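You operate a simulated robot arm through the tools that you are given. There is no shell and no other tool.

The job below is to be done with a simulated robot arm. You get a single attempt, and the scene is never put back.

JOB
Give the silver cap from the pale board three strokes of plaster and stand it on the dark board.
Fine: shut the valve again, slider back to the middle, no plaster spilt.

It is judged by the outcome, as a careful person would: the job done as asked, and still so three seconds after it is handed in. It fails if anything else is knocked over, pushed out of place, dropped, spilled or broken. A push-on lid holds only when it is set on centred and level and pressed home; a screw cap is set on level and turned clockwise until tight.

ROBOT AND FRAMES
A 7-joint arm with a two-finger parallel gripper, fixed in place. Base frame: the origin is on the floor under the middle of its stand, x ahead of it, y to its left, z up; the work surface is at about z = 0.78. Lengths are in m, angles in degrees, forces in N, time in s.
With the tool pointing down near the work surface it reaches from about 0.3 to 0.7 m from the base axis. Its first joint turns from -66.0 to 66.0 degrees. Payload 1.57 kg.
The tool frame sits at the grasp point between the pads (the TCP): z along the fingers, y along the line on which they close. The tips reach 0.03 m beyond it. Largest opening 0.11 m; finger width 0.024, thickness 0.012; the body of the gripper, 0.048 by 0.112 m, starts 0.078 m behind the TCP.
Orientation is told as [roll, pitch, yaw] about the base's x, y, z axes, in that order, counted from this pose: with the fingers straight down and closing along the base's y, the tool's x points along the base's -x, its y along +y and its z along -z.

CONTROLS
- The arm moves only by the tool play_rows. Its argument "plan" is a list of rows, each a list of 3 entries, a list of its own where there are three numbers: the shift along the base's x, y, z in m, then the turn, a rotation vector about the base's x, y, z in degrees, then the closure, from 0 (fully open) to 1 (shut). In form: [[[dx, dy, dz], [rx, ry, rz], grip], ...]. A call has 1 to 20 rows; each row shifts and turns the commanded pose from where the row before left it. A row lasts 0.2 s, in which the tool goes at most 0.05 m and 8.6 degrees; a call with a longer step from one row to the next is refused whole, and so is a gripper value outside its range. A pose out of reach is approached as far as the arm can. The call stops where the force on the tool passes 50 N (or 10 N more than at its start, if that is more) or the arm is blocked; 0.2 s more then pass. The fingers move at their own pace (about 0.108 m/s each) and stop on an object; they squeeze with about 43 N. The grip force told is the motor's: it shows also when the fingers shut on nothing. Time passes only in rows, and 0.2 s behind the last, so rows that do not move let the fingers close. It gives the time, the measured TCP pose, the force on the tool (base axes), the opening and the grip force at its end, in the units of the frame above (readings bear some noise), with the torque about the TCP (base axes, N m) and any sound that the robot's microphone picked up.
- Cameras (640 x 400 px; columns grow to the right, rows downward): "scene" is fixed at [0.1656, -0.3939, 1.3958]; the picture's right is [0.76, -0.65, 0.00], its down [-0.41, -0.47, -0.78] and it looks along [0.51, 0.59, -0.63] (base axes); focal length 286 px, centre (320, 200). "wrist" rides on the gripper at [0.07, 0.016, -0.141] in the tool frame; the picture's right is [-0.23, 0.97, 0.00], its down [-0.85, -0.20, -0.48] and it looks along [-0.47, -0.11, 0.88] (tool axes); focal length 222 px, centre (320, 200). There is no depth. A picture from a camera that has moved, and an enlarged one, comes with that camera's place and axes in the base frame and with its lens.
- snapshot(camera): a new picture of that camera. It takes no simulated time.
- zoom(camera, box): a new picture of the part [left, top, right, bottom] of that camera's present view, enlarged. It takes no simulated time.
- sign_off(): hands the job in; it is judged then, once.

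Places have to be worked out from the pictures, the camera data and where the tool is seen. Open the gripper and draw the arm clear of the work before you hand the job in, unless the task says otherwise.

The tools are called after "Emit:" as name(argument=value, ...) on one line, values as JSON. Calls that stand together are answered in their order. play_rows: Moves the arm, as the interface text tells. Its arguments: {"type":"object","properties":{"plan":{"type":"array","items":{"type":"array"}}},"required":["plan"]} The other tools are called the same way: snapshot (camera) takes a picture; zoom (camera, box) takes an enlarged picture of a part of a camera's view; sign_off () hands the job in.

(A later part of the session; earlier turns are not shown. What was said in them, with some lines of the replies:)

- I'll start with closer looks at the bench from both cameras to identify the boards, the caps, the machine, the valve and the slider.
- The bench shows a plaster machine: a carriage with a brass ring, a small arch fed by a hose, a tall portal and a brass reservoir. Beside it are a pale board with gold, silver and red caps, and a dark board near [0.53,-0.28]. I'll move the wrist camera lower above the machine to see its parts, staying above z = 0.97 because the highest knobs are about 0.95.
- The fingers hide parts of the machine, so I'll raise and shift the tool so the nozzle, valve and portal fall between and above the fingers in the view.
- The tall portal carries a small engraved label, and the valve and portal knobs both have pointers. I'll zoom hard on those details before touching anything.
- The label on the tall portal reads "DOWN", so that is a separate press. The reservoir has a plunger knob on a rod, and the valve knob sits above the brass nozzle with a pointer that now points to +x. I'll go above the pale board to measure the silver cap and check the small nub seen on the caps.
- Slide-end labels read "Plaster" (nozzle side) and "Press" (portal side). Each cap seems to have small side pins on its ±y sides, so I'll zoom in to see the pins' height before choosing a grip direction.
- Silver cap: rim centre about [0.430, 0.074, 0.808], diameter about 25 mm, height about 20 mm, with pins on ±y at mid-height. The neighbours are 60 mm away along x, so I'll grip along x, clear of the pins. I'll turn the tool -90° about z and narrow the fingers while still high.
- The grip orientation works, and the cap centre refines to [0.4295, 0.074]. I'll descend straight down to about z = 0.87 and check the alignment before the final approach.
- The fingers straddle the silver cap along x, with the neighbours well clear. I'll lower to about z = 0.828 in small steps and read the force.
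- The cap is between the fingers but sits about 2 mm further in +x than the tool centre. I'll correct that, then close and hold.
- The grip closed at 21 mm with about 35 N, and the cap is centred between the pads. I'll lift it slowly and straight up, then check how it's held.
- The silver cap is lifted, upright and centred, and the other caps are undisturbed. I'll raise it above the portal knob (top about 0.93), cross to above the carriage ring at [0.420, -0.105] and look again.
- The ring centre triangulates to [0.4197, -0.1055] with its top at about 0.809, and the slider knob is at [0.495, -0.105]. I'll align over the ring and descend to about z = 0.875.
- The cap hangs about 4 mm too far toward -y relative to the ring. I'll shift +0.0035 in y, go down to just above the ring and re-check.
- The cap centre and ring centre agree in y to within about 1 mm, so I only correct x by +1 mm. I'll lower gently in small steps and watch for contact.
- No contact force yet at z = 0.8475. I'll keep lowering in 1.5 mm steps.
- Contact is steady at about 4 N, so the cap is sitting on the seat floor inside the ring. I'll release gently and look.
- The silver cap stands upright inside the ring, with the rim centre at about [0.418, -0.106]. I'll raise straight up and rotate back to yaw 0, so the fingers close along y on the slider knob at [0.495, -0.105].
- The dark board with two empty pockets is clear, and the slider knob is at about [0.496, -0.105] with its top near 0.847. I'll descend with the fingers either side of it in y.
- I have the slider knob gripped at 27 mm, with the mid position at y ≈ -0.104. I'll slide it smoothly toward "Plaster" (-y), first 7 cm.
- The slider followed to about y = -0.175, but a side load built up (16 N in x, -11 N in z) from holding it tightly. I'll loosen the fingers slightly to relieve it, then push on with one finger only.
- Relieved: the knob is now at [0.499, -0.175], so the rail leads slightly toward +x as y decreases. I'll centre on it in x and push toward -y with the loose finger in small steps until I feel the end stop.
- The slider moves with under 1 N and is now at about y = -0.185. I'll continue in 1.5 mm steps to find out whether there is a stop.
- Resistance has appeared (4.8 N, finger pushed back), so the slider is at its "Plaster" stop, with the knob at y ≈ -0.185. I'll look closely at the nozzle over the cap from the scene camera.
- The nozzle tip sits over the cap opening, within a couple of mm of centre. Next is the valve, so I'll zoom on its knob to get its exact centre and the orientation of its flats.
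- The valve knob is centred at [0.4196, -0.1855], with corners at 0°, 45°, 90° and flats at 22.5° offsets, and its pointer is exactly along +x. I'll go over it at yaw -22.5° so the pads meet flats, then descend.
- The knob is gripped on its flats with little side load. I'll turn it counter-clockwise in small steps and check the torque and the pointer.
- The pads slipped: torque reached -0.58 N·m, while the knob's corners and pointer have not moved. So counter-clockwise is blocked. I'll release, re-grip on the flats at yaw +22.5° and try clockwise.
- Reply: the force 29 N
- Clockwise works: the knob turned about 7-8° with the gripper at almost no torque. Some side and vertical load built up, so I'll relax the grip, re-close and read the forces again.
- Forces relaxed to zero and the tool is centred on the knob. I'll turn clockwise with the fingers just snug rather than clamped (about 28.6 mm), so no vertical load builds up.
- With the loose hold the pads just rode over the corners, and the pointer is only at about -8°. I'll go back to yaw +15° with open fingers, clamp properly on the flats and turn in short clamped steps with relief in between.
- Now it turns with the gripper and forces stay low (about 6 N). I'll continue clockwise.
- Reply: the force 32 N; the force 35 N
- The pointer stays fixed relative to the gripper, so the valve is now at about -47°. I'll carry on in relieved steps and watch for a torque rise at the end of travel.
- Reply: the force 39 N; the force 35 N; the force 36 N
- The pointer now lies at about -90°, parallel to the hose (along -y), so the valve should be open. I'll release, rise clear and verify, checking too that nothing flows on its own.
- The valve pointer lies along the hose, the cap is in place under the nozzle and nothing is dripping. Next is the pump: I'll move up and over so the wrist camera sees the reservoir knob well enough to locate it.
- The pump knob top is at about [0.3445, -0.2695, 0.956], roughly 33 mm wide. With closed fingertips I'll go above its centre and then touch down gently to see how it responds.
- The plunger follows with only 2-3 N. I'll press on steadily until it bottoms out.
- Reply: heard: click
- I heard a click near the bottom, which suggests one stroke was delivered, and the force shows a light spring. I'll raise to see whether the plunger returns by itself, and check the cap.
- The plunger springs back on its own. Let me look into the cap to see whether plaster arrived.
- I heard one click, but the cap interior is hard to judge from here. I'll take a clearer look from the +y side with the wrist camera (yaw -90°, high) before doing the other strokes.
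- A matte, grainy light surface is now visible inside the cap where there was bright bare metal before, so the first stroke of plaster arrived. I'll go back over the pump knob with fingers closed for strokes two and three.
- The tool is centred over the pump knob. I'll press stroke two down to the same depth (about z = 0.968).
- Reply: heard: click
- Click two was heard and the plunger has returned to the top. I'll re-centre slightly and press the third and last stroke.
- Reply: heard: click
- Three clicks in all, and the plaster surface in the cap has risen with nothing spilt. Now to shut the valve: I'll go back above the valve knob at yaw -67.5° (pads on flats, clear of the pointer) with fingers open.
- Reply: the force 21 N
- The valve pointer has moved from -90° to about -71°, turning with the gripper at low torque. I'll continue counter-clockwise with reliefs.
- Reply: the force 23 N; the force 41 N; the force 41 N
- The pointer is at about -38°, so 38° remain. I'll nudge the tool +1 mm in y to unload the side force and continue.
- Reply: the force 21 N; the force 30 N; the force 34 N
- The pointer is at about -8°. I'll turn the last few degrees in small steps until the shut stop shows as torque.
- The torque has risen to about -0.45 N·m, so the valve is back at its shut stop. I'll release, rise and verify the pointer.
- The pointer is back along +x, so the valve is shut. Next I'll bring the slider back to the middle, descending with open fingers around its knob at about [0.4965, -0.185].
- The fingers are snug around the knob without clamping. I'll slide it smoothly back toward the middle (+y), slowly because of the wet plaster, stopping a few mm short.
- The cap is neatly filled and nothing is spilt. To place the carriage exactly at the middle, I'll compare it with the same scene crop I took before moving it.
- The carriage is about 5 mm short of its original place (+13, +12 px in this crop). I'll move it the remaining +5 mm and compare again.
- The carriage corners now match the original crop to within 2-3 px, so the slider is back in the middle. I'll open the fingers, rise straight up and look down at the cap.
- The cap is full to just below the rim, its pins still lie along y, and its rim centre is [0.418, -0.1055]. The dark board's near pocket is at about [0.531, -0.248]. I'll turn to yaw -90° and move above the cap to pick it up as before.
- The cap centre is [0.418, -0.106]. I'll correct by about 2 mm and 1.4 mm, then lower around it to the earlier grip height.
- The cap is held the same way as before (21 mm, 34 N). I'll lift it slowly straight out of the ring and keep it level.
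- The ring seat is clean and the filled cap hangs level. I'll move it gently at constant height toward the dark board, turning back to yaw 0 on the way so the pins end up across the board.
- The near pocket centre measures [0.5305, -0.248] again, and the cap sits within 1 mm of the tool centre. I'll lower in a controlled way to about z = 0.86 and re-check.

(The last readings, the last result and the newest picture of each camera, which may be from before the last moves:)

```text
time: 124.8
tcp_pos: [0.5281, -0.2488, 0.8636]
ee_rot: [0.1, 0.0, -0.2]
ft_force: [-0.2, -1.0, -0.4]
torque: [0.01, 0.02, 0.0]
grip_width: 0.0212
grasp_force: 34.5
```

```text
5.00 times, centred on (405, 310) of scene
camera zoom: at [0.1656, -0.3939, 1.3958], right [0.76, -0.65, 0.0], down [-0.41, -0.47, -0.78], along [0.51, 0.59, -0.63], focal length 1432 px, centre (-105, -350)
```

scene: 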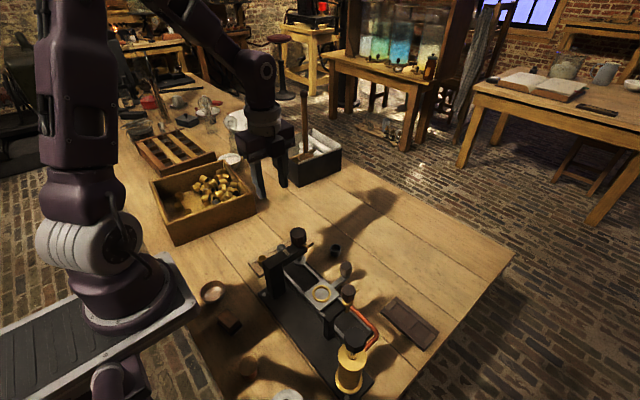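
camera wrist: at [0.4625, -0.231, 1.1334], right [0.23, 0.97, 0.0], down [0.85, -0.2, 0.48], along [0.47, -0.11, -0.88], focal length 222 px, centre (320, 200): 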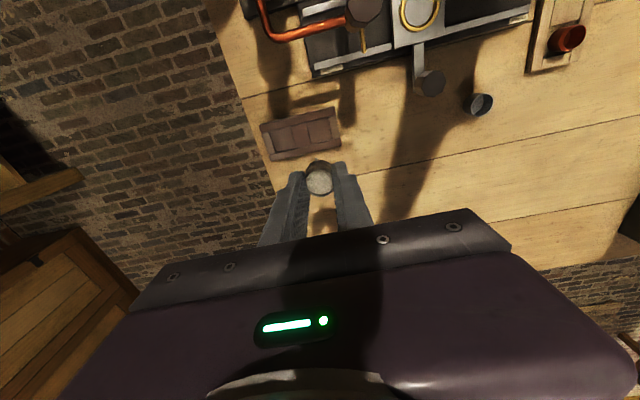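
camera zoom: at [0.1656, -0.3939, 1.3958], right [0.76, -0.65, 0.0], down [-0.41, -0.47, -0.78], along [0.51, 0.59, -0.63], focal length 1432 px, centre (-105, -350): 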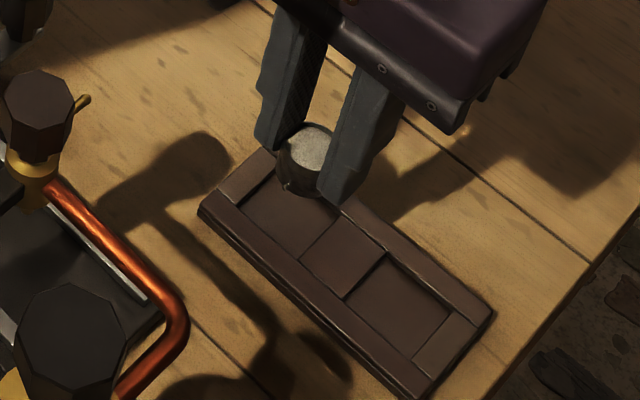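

After the descent the tool reads [0.528, -0.249], about 3 mm off in x and 2 mm in y. I'll correct that and go down to just above the board.

Emit:
play_rows(plan=[[[0.003, 0.0022, 0], [0, 0, 0], 1.0], [[0, 0, -0.01], [0, 0, 0], 1.0], [[0, 0, -0.008], [0, 0, 0], 1.0], [[0, 0, 0], [0, 0, 0], 1.0]])

Emit:
zoom(camera="wrist", box=[250, 90, 390, 210])

Emit:
zoom(camera="scene", box=[370, 270, 430, 340])

```text
time: 125.8
tcp_pos: [0.5312, -0.2461, 0.8446]
ee_rot: [0.0, 0.0, -0.1]
ft_force: [-0.2, -0.8, -0.8]
torque: [-0.02, 0.01, 0.0]
grip_width: 0.0215
grasp_force: 34.9
```

```text
3.33 times, centred on (320, 150) of wrist
camera zoom: at [0.4619, -0.2304, 0.9865], right [0.23, 0.97, 0.0], down [0.85, -0.2, 0.48], along [0.47, -0.11, -0.88], focal length 740 px, centre (320, 367)
```

zoom: 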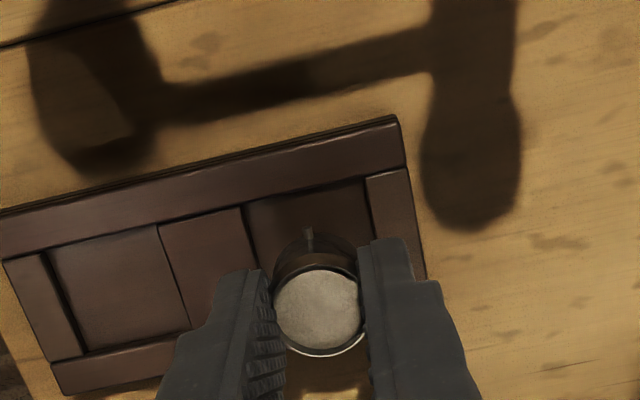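

```text
5.71 times, centred on (400, 305) of scene
camera zoom: at [0.1656, -0.3939, 1.3958], right [0.76, -0.65, 0.0], down [-0.41, -0.47, -0.78], along [0.51, 0.59, -0.63], focal length 1636 px, centre (-137, -400)
```

zoom: 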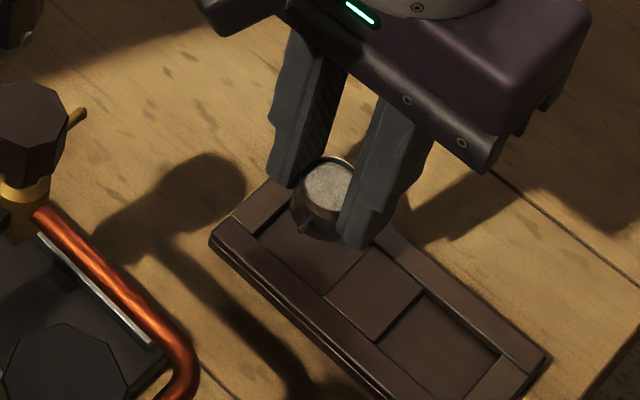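

Emit:
play_rows(plan=[[[0, 0, -0.007], [0, 0, 0], 1.0], [[0, 0, -0.006], [0, 0, 0], 1.0], [[0, 0, 0], [0, 0, 0], 1.0]])

Emit:
zoom(camera="wrist", box=[250, 90, 390, 210])

Emit:
zoom(camera="scene", box=[380, 280, 430, 330])

```text
time: 126.6
tcp_pos: [0.5334, -0.2452, 0.8321]
ee_rot: [0.0, 0.0, -0.1]
ft_force: [0.1, 1.1, 0.2]
torque: [-0.02, -0.01, 0.02]
grip_width: 0.0212
grasp_force: 34.6
```

```text
3.33 times, centred on (320, 150) of wrist
camera zoom: at [0.4627, -0.2296, 0.9734], right [0.23, 0.97, 0.0], down [0.85, -0.2, 0.48], along [0.47, -0.11, -0.88], focal length 740 px, centre (320, 367)
```

zoom: 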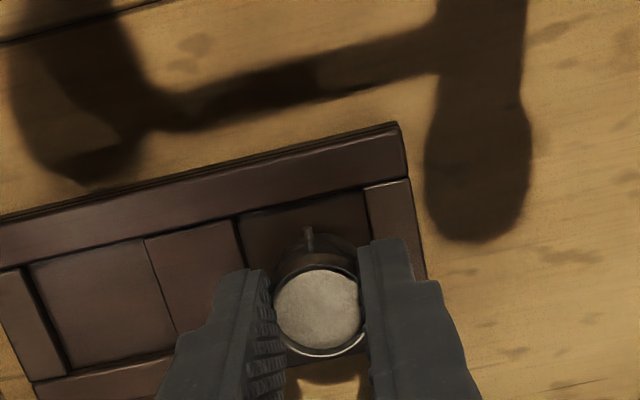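

```text
8.00 times, centred on (405, 305) of scene
camera zoom: at [0.1656, -0.3939, 1.3958], right [0.76, -0.65, 0.0], down [-0.41, -0.47, -0.78], along [0.51, 0.59, -0.63], focal length 2291 px, centre (-360, -640)
```

zoom: 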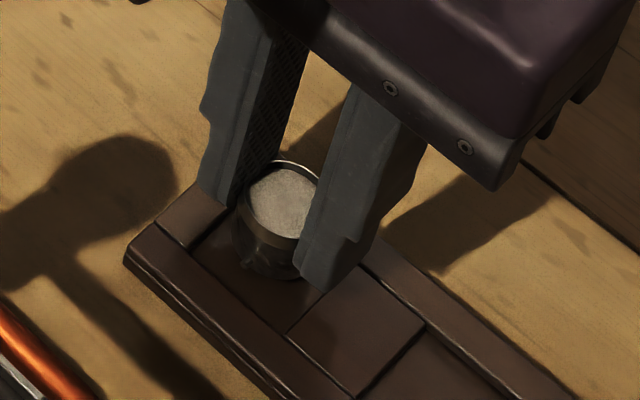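

Emit:
play_rows(plan=[[[-0.001, -0.001, -0.002], [0, 0, 0], 1.0], [[0, 0, -0.002], [0, 0, 0], 1.0], [[0, 0, 0], [0, 0, 0], 1.0]])

Emit:
play_rows(plan=[[[0, 0, -0.0015], [0, 0, 0], 1.0], [[0, 0, 0], [0, 0, 0], 1.0]])

Emit:
play_rows(plan=[[[0, 0, -0.0015], [0, 0, 0], 1.0], [[0, 0, 0], [0, 0, 0], 1.0]])

```text
time: 127.4
tcp_pos: [0.5328, -0.2483, 0.8271]
ee_rot: [0.0, -0.1, -0.1]
ft_force: [-1.0, 1.0, 6.3]
torque: [-0.02, -0.06, 0.02]
grip_width: 0.0209
grasp_force: 34.9
```

```text
time: 128.0
tcp_pos: [0.5323, -0.2469, 0.8251]
ee_rot: [-0.1, -0.1, -0.1]
ft_force: [2.3, -2.2, 4.4]
torque: [-0.11, -0.1, -0.03]
grip_width: 0.0211
grasp_force: 34.7
```

```text
time: 128.6
tcp_pos: [0.5317, -0.2475, 0.8221]
ee_rot: [0.0, 0.0, -0.1]
ft_force: [1.9, -0.3, 5.1]
torque: [0.05, -0.14, 0.06]
grip_width: 0.0213
grasp_force: 34.3
```

Contact was made at z ≈ 0.827 with a steady 5 N, so the cap is standing on the pocket floor. I'll check before releasing.

Emit:
zoom(camera="scene", box=[380, 280, 430, 330])

Emit:
zoom(camera="wrist", box=[270, 110, 370, 210])

```text
8.00 times, centred on (405, 305) of scene
camera zoom: at [0.1655, -0.3939, 1.3958], right [0.76, -0.65, 0.0], down [-0.41, -0.47, -0.78], along [0.51, 0.59, -0.63], focal length 2291 px, centre (-360, -640)
```

zoom: 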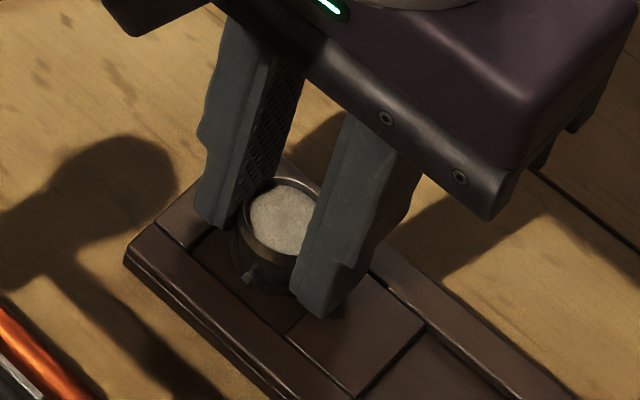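

```text
4.00 times, centred on (320, 160) of wrist
camera zoom: at [0.4613, -0.2315, 0.9647], right [0.23, 0.97, 0.0], down [0.85, -0.2, 0.48], along [0.47, -0.11, -0.88], focal length 888 px, centre (320, 360)
```

zoom: 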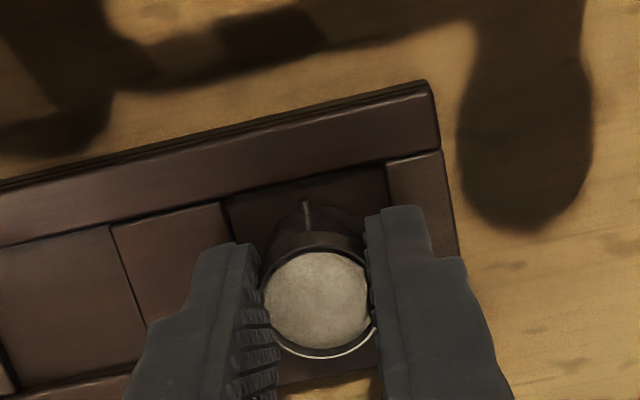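

The cap is level inside the pocket. I'll ease the grip just off the cap, lift the fingertips a few mm away from the slats, then open wider and rise.

Emit:
play_rows(plan=[[[0, 0, 0], [0, 0, 0], 0.79], [[0, 0, 0], [0, 0, 0], 0.77], [[0, 0, 0], [0, 0, 0], 0.77]])

Emit:
zoom(camera="wrist", box=[270, 110, 370, 210])

```text
time: 129.4
tcp_pos: [0.5316, -0.2479, 0.8227]
ee_rot: [0.0, 0.0, -0.1]
ft_force: [0.0, -0.7, -0.3]
torque: [0.03, 0.0, 0.01]
grip_width: 0.0258
grasp_force: 0.4
```

```text
4.00 times, centred on (320, 160) of wrist
camera zoom: at [0.4614, -0.2316, 0.9648], right [0.23, 0.97, 0.0], down [0.85, -0.2, 0.48], along [0.47, -0.11, -0.88], focal length 888 px, centre (320, 360)
```

zoom: 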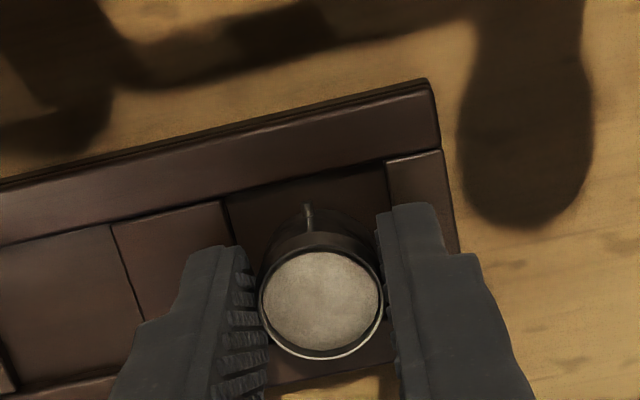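

The force dropped to zero and the cap stands on its own. I'll open wider and rise straight up.

Emit:
play_rows(plan=[[[0, 0, 0], [0, 0, 0], 0.72], [[0, 0, 0.001], [0, 0, 0], 0.68], [[0, 0, 0.002], [0, 0, 0], 0.62], [[0, 0, 0.005], [0, 0, 0], 0.58], [[0, 0, 0.01], [0, 0, 0], 0.55], [[0, 0, 0.02], [0, 0, 0], 0.55], [[0, 0, 0.04], [0, 0, 0], 0.55], [[0, 0, 0.04], [0, 0, 0], 0.55], [[0, 0, 0.04], [0, 0, 0], 0.55], [[0, 0, 0], [0, 0, 0], 0.55]])

Emit:
zoom(camera="wrist", box=[250, 70, 390, 210])

Emit:
zoom(camera="scene", box=[370, 280, 440, 350])

Emit:
zoom(camera="scene", box=[300, 270, 350, 310])

```text
time: 131.6
tcp_pos: [0.5357, -0.2465, 0.9818]
ee_rot: [0.0, 0.0, -0.2]
ft_force: [0.1, -0.1, -0.2]
torque: [-0.01, 0.03, -0.03]
grip_width: 0.0491
grasp_force: 0.0
```

```text
2.86 times, centred on (320, 140) of wrist
camera zoom: at [0.4662, -0.2307, 1.1227], right [0.23, 0.97, 0.0], down [0.85, -0.2, 0.48], along [0.47, -0.11, -0.88], focal length 635 px, centre (320, 371)
```

zoom: 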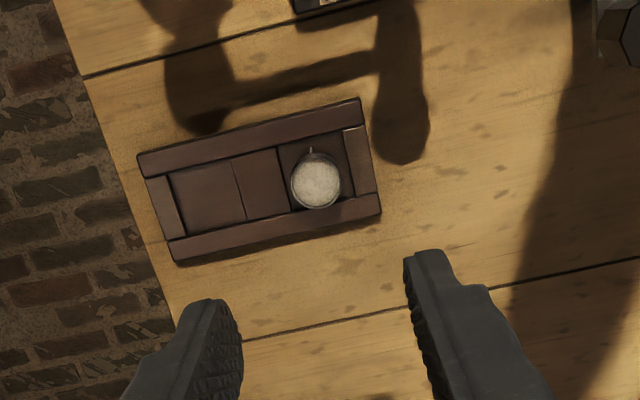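

```text
5.71 times, centred on (405, 315) of scene
camera zoom: at [0.1655, -0.3939, 1.3958], right [0.76, -0.65, 0.0], down [-0.41, -0.47, -0.78], along [0.51, 0.59, -0.63], focal length 1636 px, centre (-166, -457)
```

zoom: 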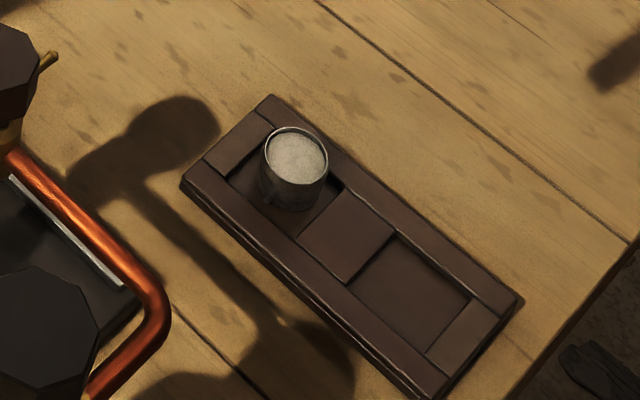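

```text
10.00 times, centred on (325, 290) of scene
camera zoom: at [0.1655, -0.3939, 1.3958], right [0.76, -0.65, 0.0], down [-0.41, -0.47, -0.78], along [0.51, 0.59, -0.63], focal length 2864 px, centre (270, -700)
```

zoom: 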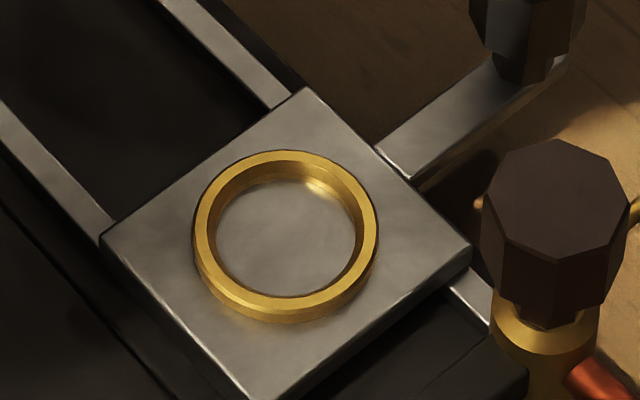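

The filled silver cap stands upright and centred in the dark board's pocket, and the carriage crop is identical to the original. I'll open the gripper fully, draw the arm up and back to its start position, then do a final check.

Emit:
play_rows(plan=[[[0, 0, 0.04], [0, 0, 0], 0.4], [[0, 0, 0.045], [0, 0, 0], 0.2], [[-0.01, 0.02, 0.04], [0, 0, 0], 0], [[-0.03, 0.035, 0.01], [0, 0, 0], 0], [[-0.03, 0.035, 0.01], [0, 0, 0], 0], [[-0.03, 0.035, 0.01], [0, 0, 0], 0], [[-0.03, 0.035, 0.01], [0, 0, 0], 0], [[-0.03, 0.035, 0.01], [0, 0, 0], 0], [[-0.03, 0.035, 0.01], [0, 0, 0], 0], [[-0.01, 0.015, 0.01], [0, 0, 0], 0], [[0, 0, 0], [0, 0, 0], 0], [[0, 0, 0], [0, 0, 0], 0]])

Emit:
snapshot(camera="scene")

Emit:
snapshot(camera="wrist")

Emit:
zoom(camera="scene", box=[240, 220, 450, 400])

Emit:
zoom(camera="scene", box=[320, 270, 380, 330])

```text
time: 134.2
tcp_pos: [0.336, -0.0022, 1.1752]
ee_rot: [-0.1, -0.1, -0.2]
ft_force: [0.1, -0.1, -0.5]
torque: [-0.01, -0.03, -0.05]
grip_width: 0.1099
grasp_force: 0.0
```

```text
taken
```

scene: 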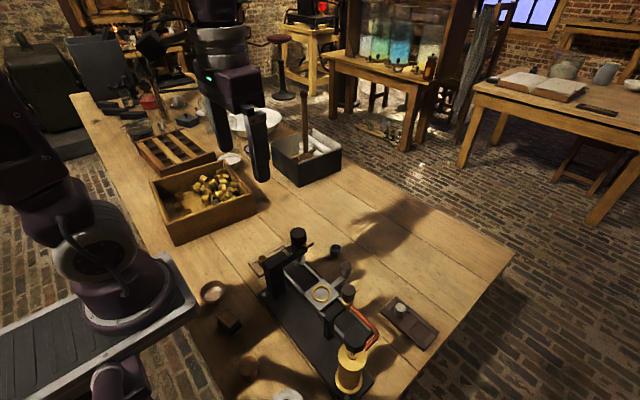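

```text
taken
camera wrist: at [0.2659, 0.0136, 1.3173], right [0.23, 0.97, 0.0], down [0.85, -0.2, 0.48], along [0.47, -0.11, -0.88], focal length 222 px, centre (320, 200)
```

wrist: 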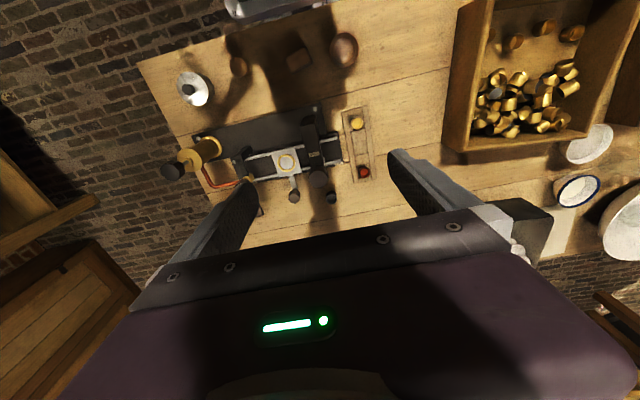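

```text
2.22 times, centred on (345, 310) of scene
camera zoom: at [0.1655, -0.3939, 1.3958], right [0.76, -0.65, 0.0], down [-0.41, -0.47, -0.78], along [0.51, 0.59, -0.63], focal length 636 px, centre (264, -44)
```

zoom: 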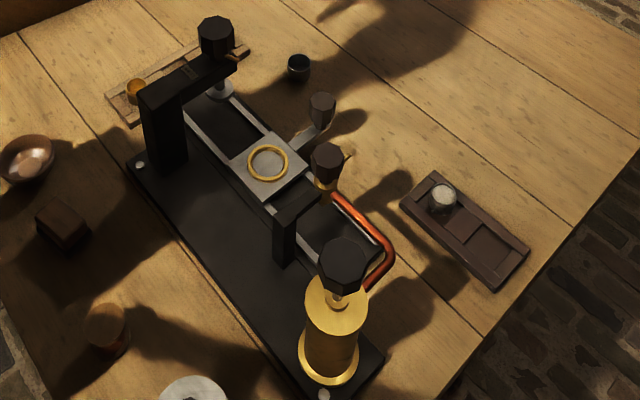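

```text
6.67 times, centred on (350, 300) of scene
camera zoom: at [0.1655, -0.3939, 1.3958], right [0.76, -0.65, 0.0], down [-0.41, -0.47, -0.78], along [0.51, 0.59, -0.63], focal length 1909 px, centre (120, -467)
```

zoom: 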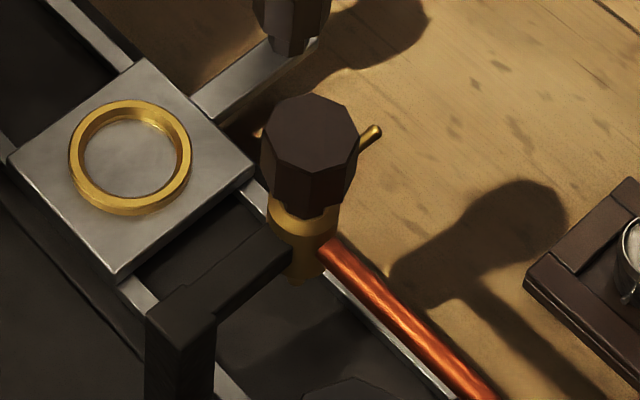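

Everything looks in place. One last comparison of the valve and plunger with their original crops before handing in.

Emit:
zoom(camera="scene", box=[320, 270, 390, 320])

Emit:
zoom(camera="scene", box=[325, 310, 400, 400])

Emit:
zoom(camera="scene", box=[390, 290, 420, 320])

```text
8.00 times, centred on (355, 295) of scene
camera zoom: at [0.1655, -0.3939, 1.3958], right [0.76, -0.65, 0.0], down [-0.41, -0.47, -0.78], along [0.51, 0.59, -0.63], focal length 2291 px, centre (40, -560)
```

zoom: 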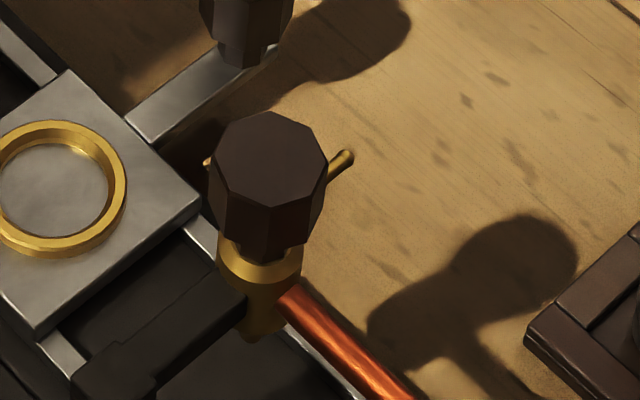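

```text
4.44 times, centred on (362, 355) of scene
camera zoom: at [0.1655, -0.3939, 1.3958], right [0.76, -0.65, 0.0], down [-0.41, -0.47, -0.78], along [0.51, 0.59, -0.63], focal length 1273 px, centre (131, -489)
```

zoom: 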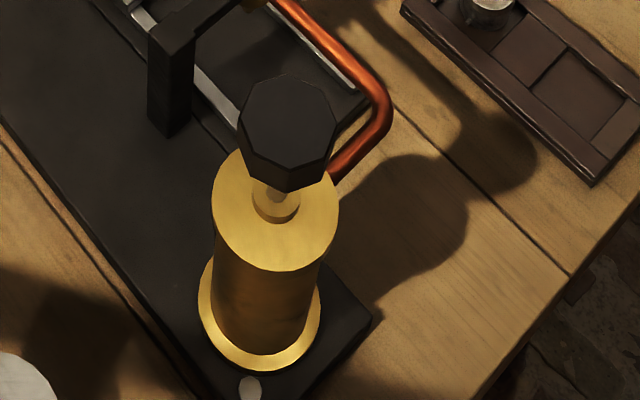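

```text
13.33 times, centred on (405, 305) of scene
camera zoom: at [0.1655, -0.3939, 1.3958], right [0.76, -0.65, 0.0], down [-0.41, -0.47, -0.78], along [0.51, 0.59, -0.63], focal length 3818 px, centre (-813, -1200)
```

zoom: 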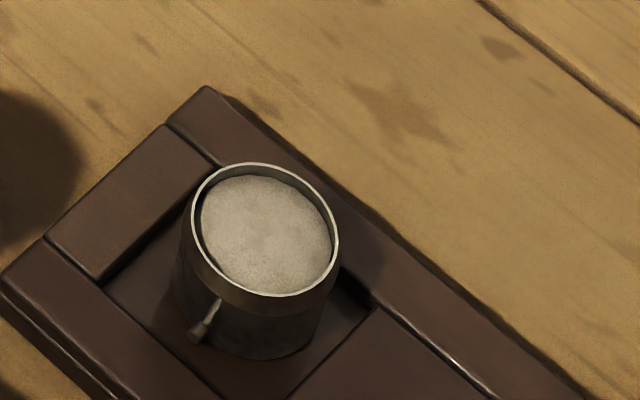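

The valve pointer, carriage, plunger and dark board all match their original crops. The silver cap stands level in the dark board, filled by three strokes with nothing spilt, and the arm is clear with the gripper open, so I'm handing in.

Emit:
sign_off()

```text
The job is handed in.
```

The silver cap from the pale board now stands upright in the near pocket of the dark board, filled with three strokes of plaster. I heard one click per stroke and saw the plaster level rise in the cap.

- **Valve:** turned back to its shut stop, with the pointer where it was at the start.
- **Slider:** back in the middle; its position matches the picture taken before I moved it.
- **Plaster:** none visible on the seat, the machine or the bench.
- **Other objects:** the other caps, the boards and the machine look undisturbed.

The arm was drawn back up near its start position with the gripper open before I handed the job in.
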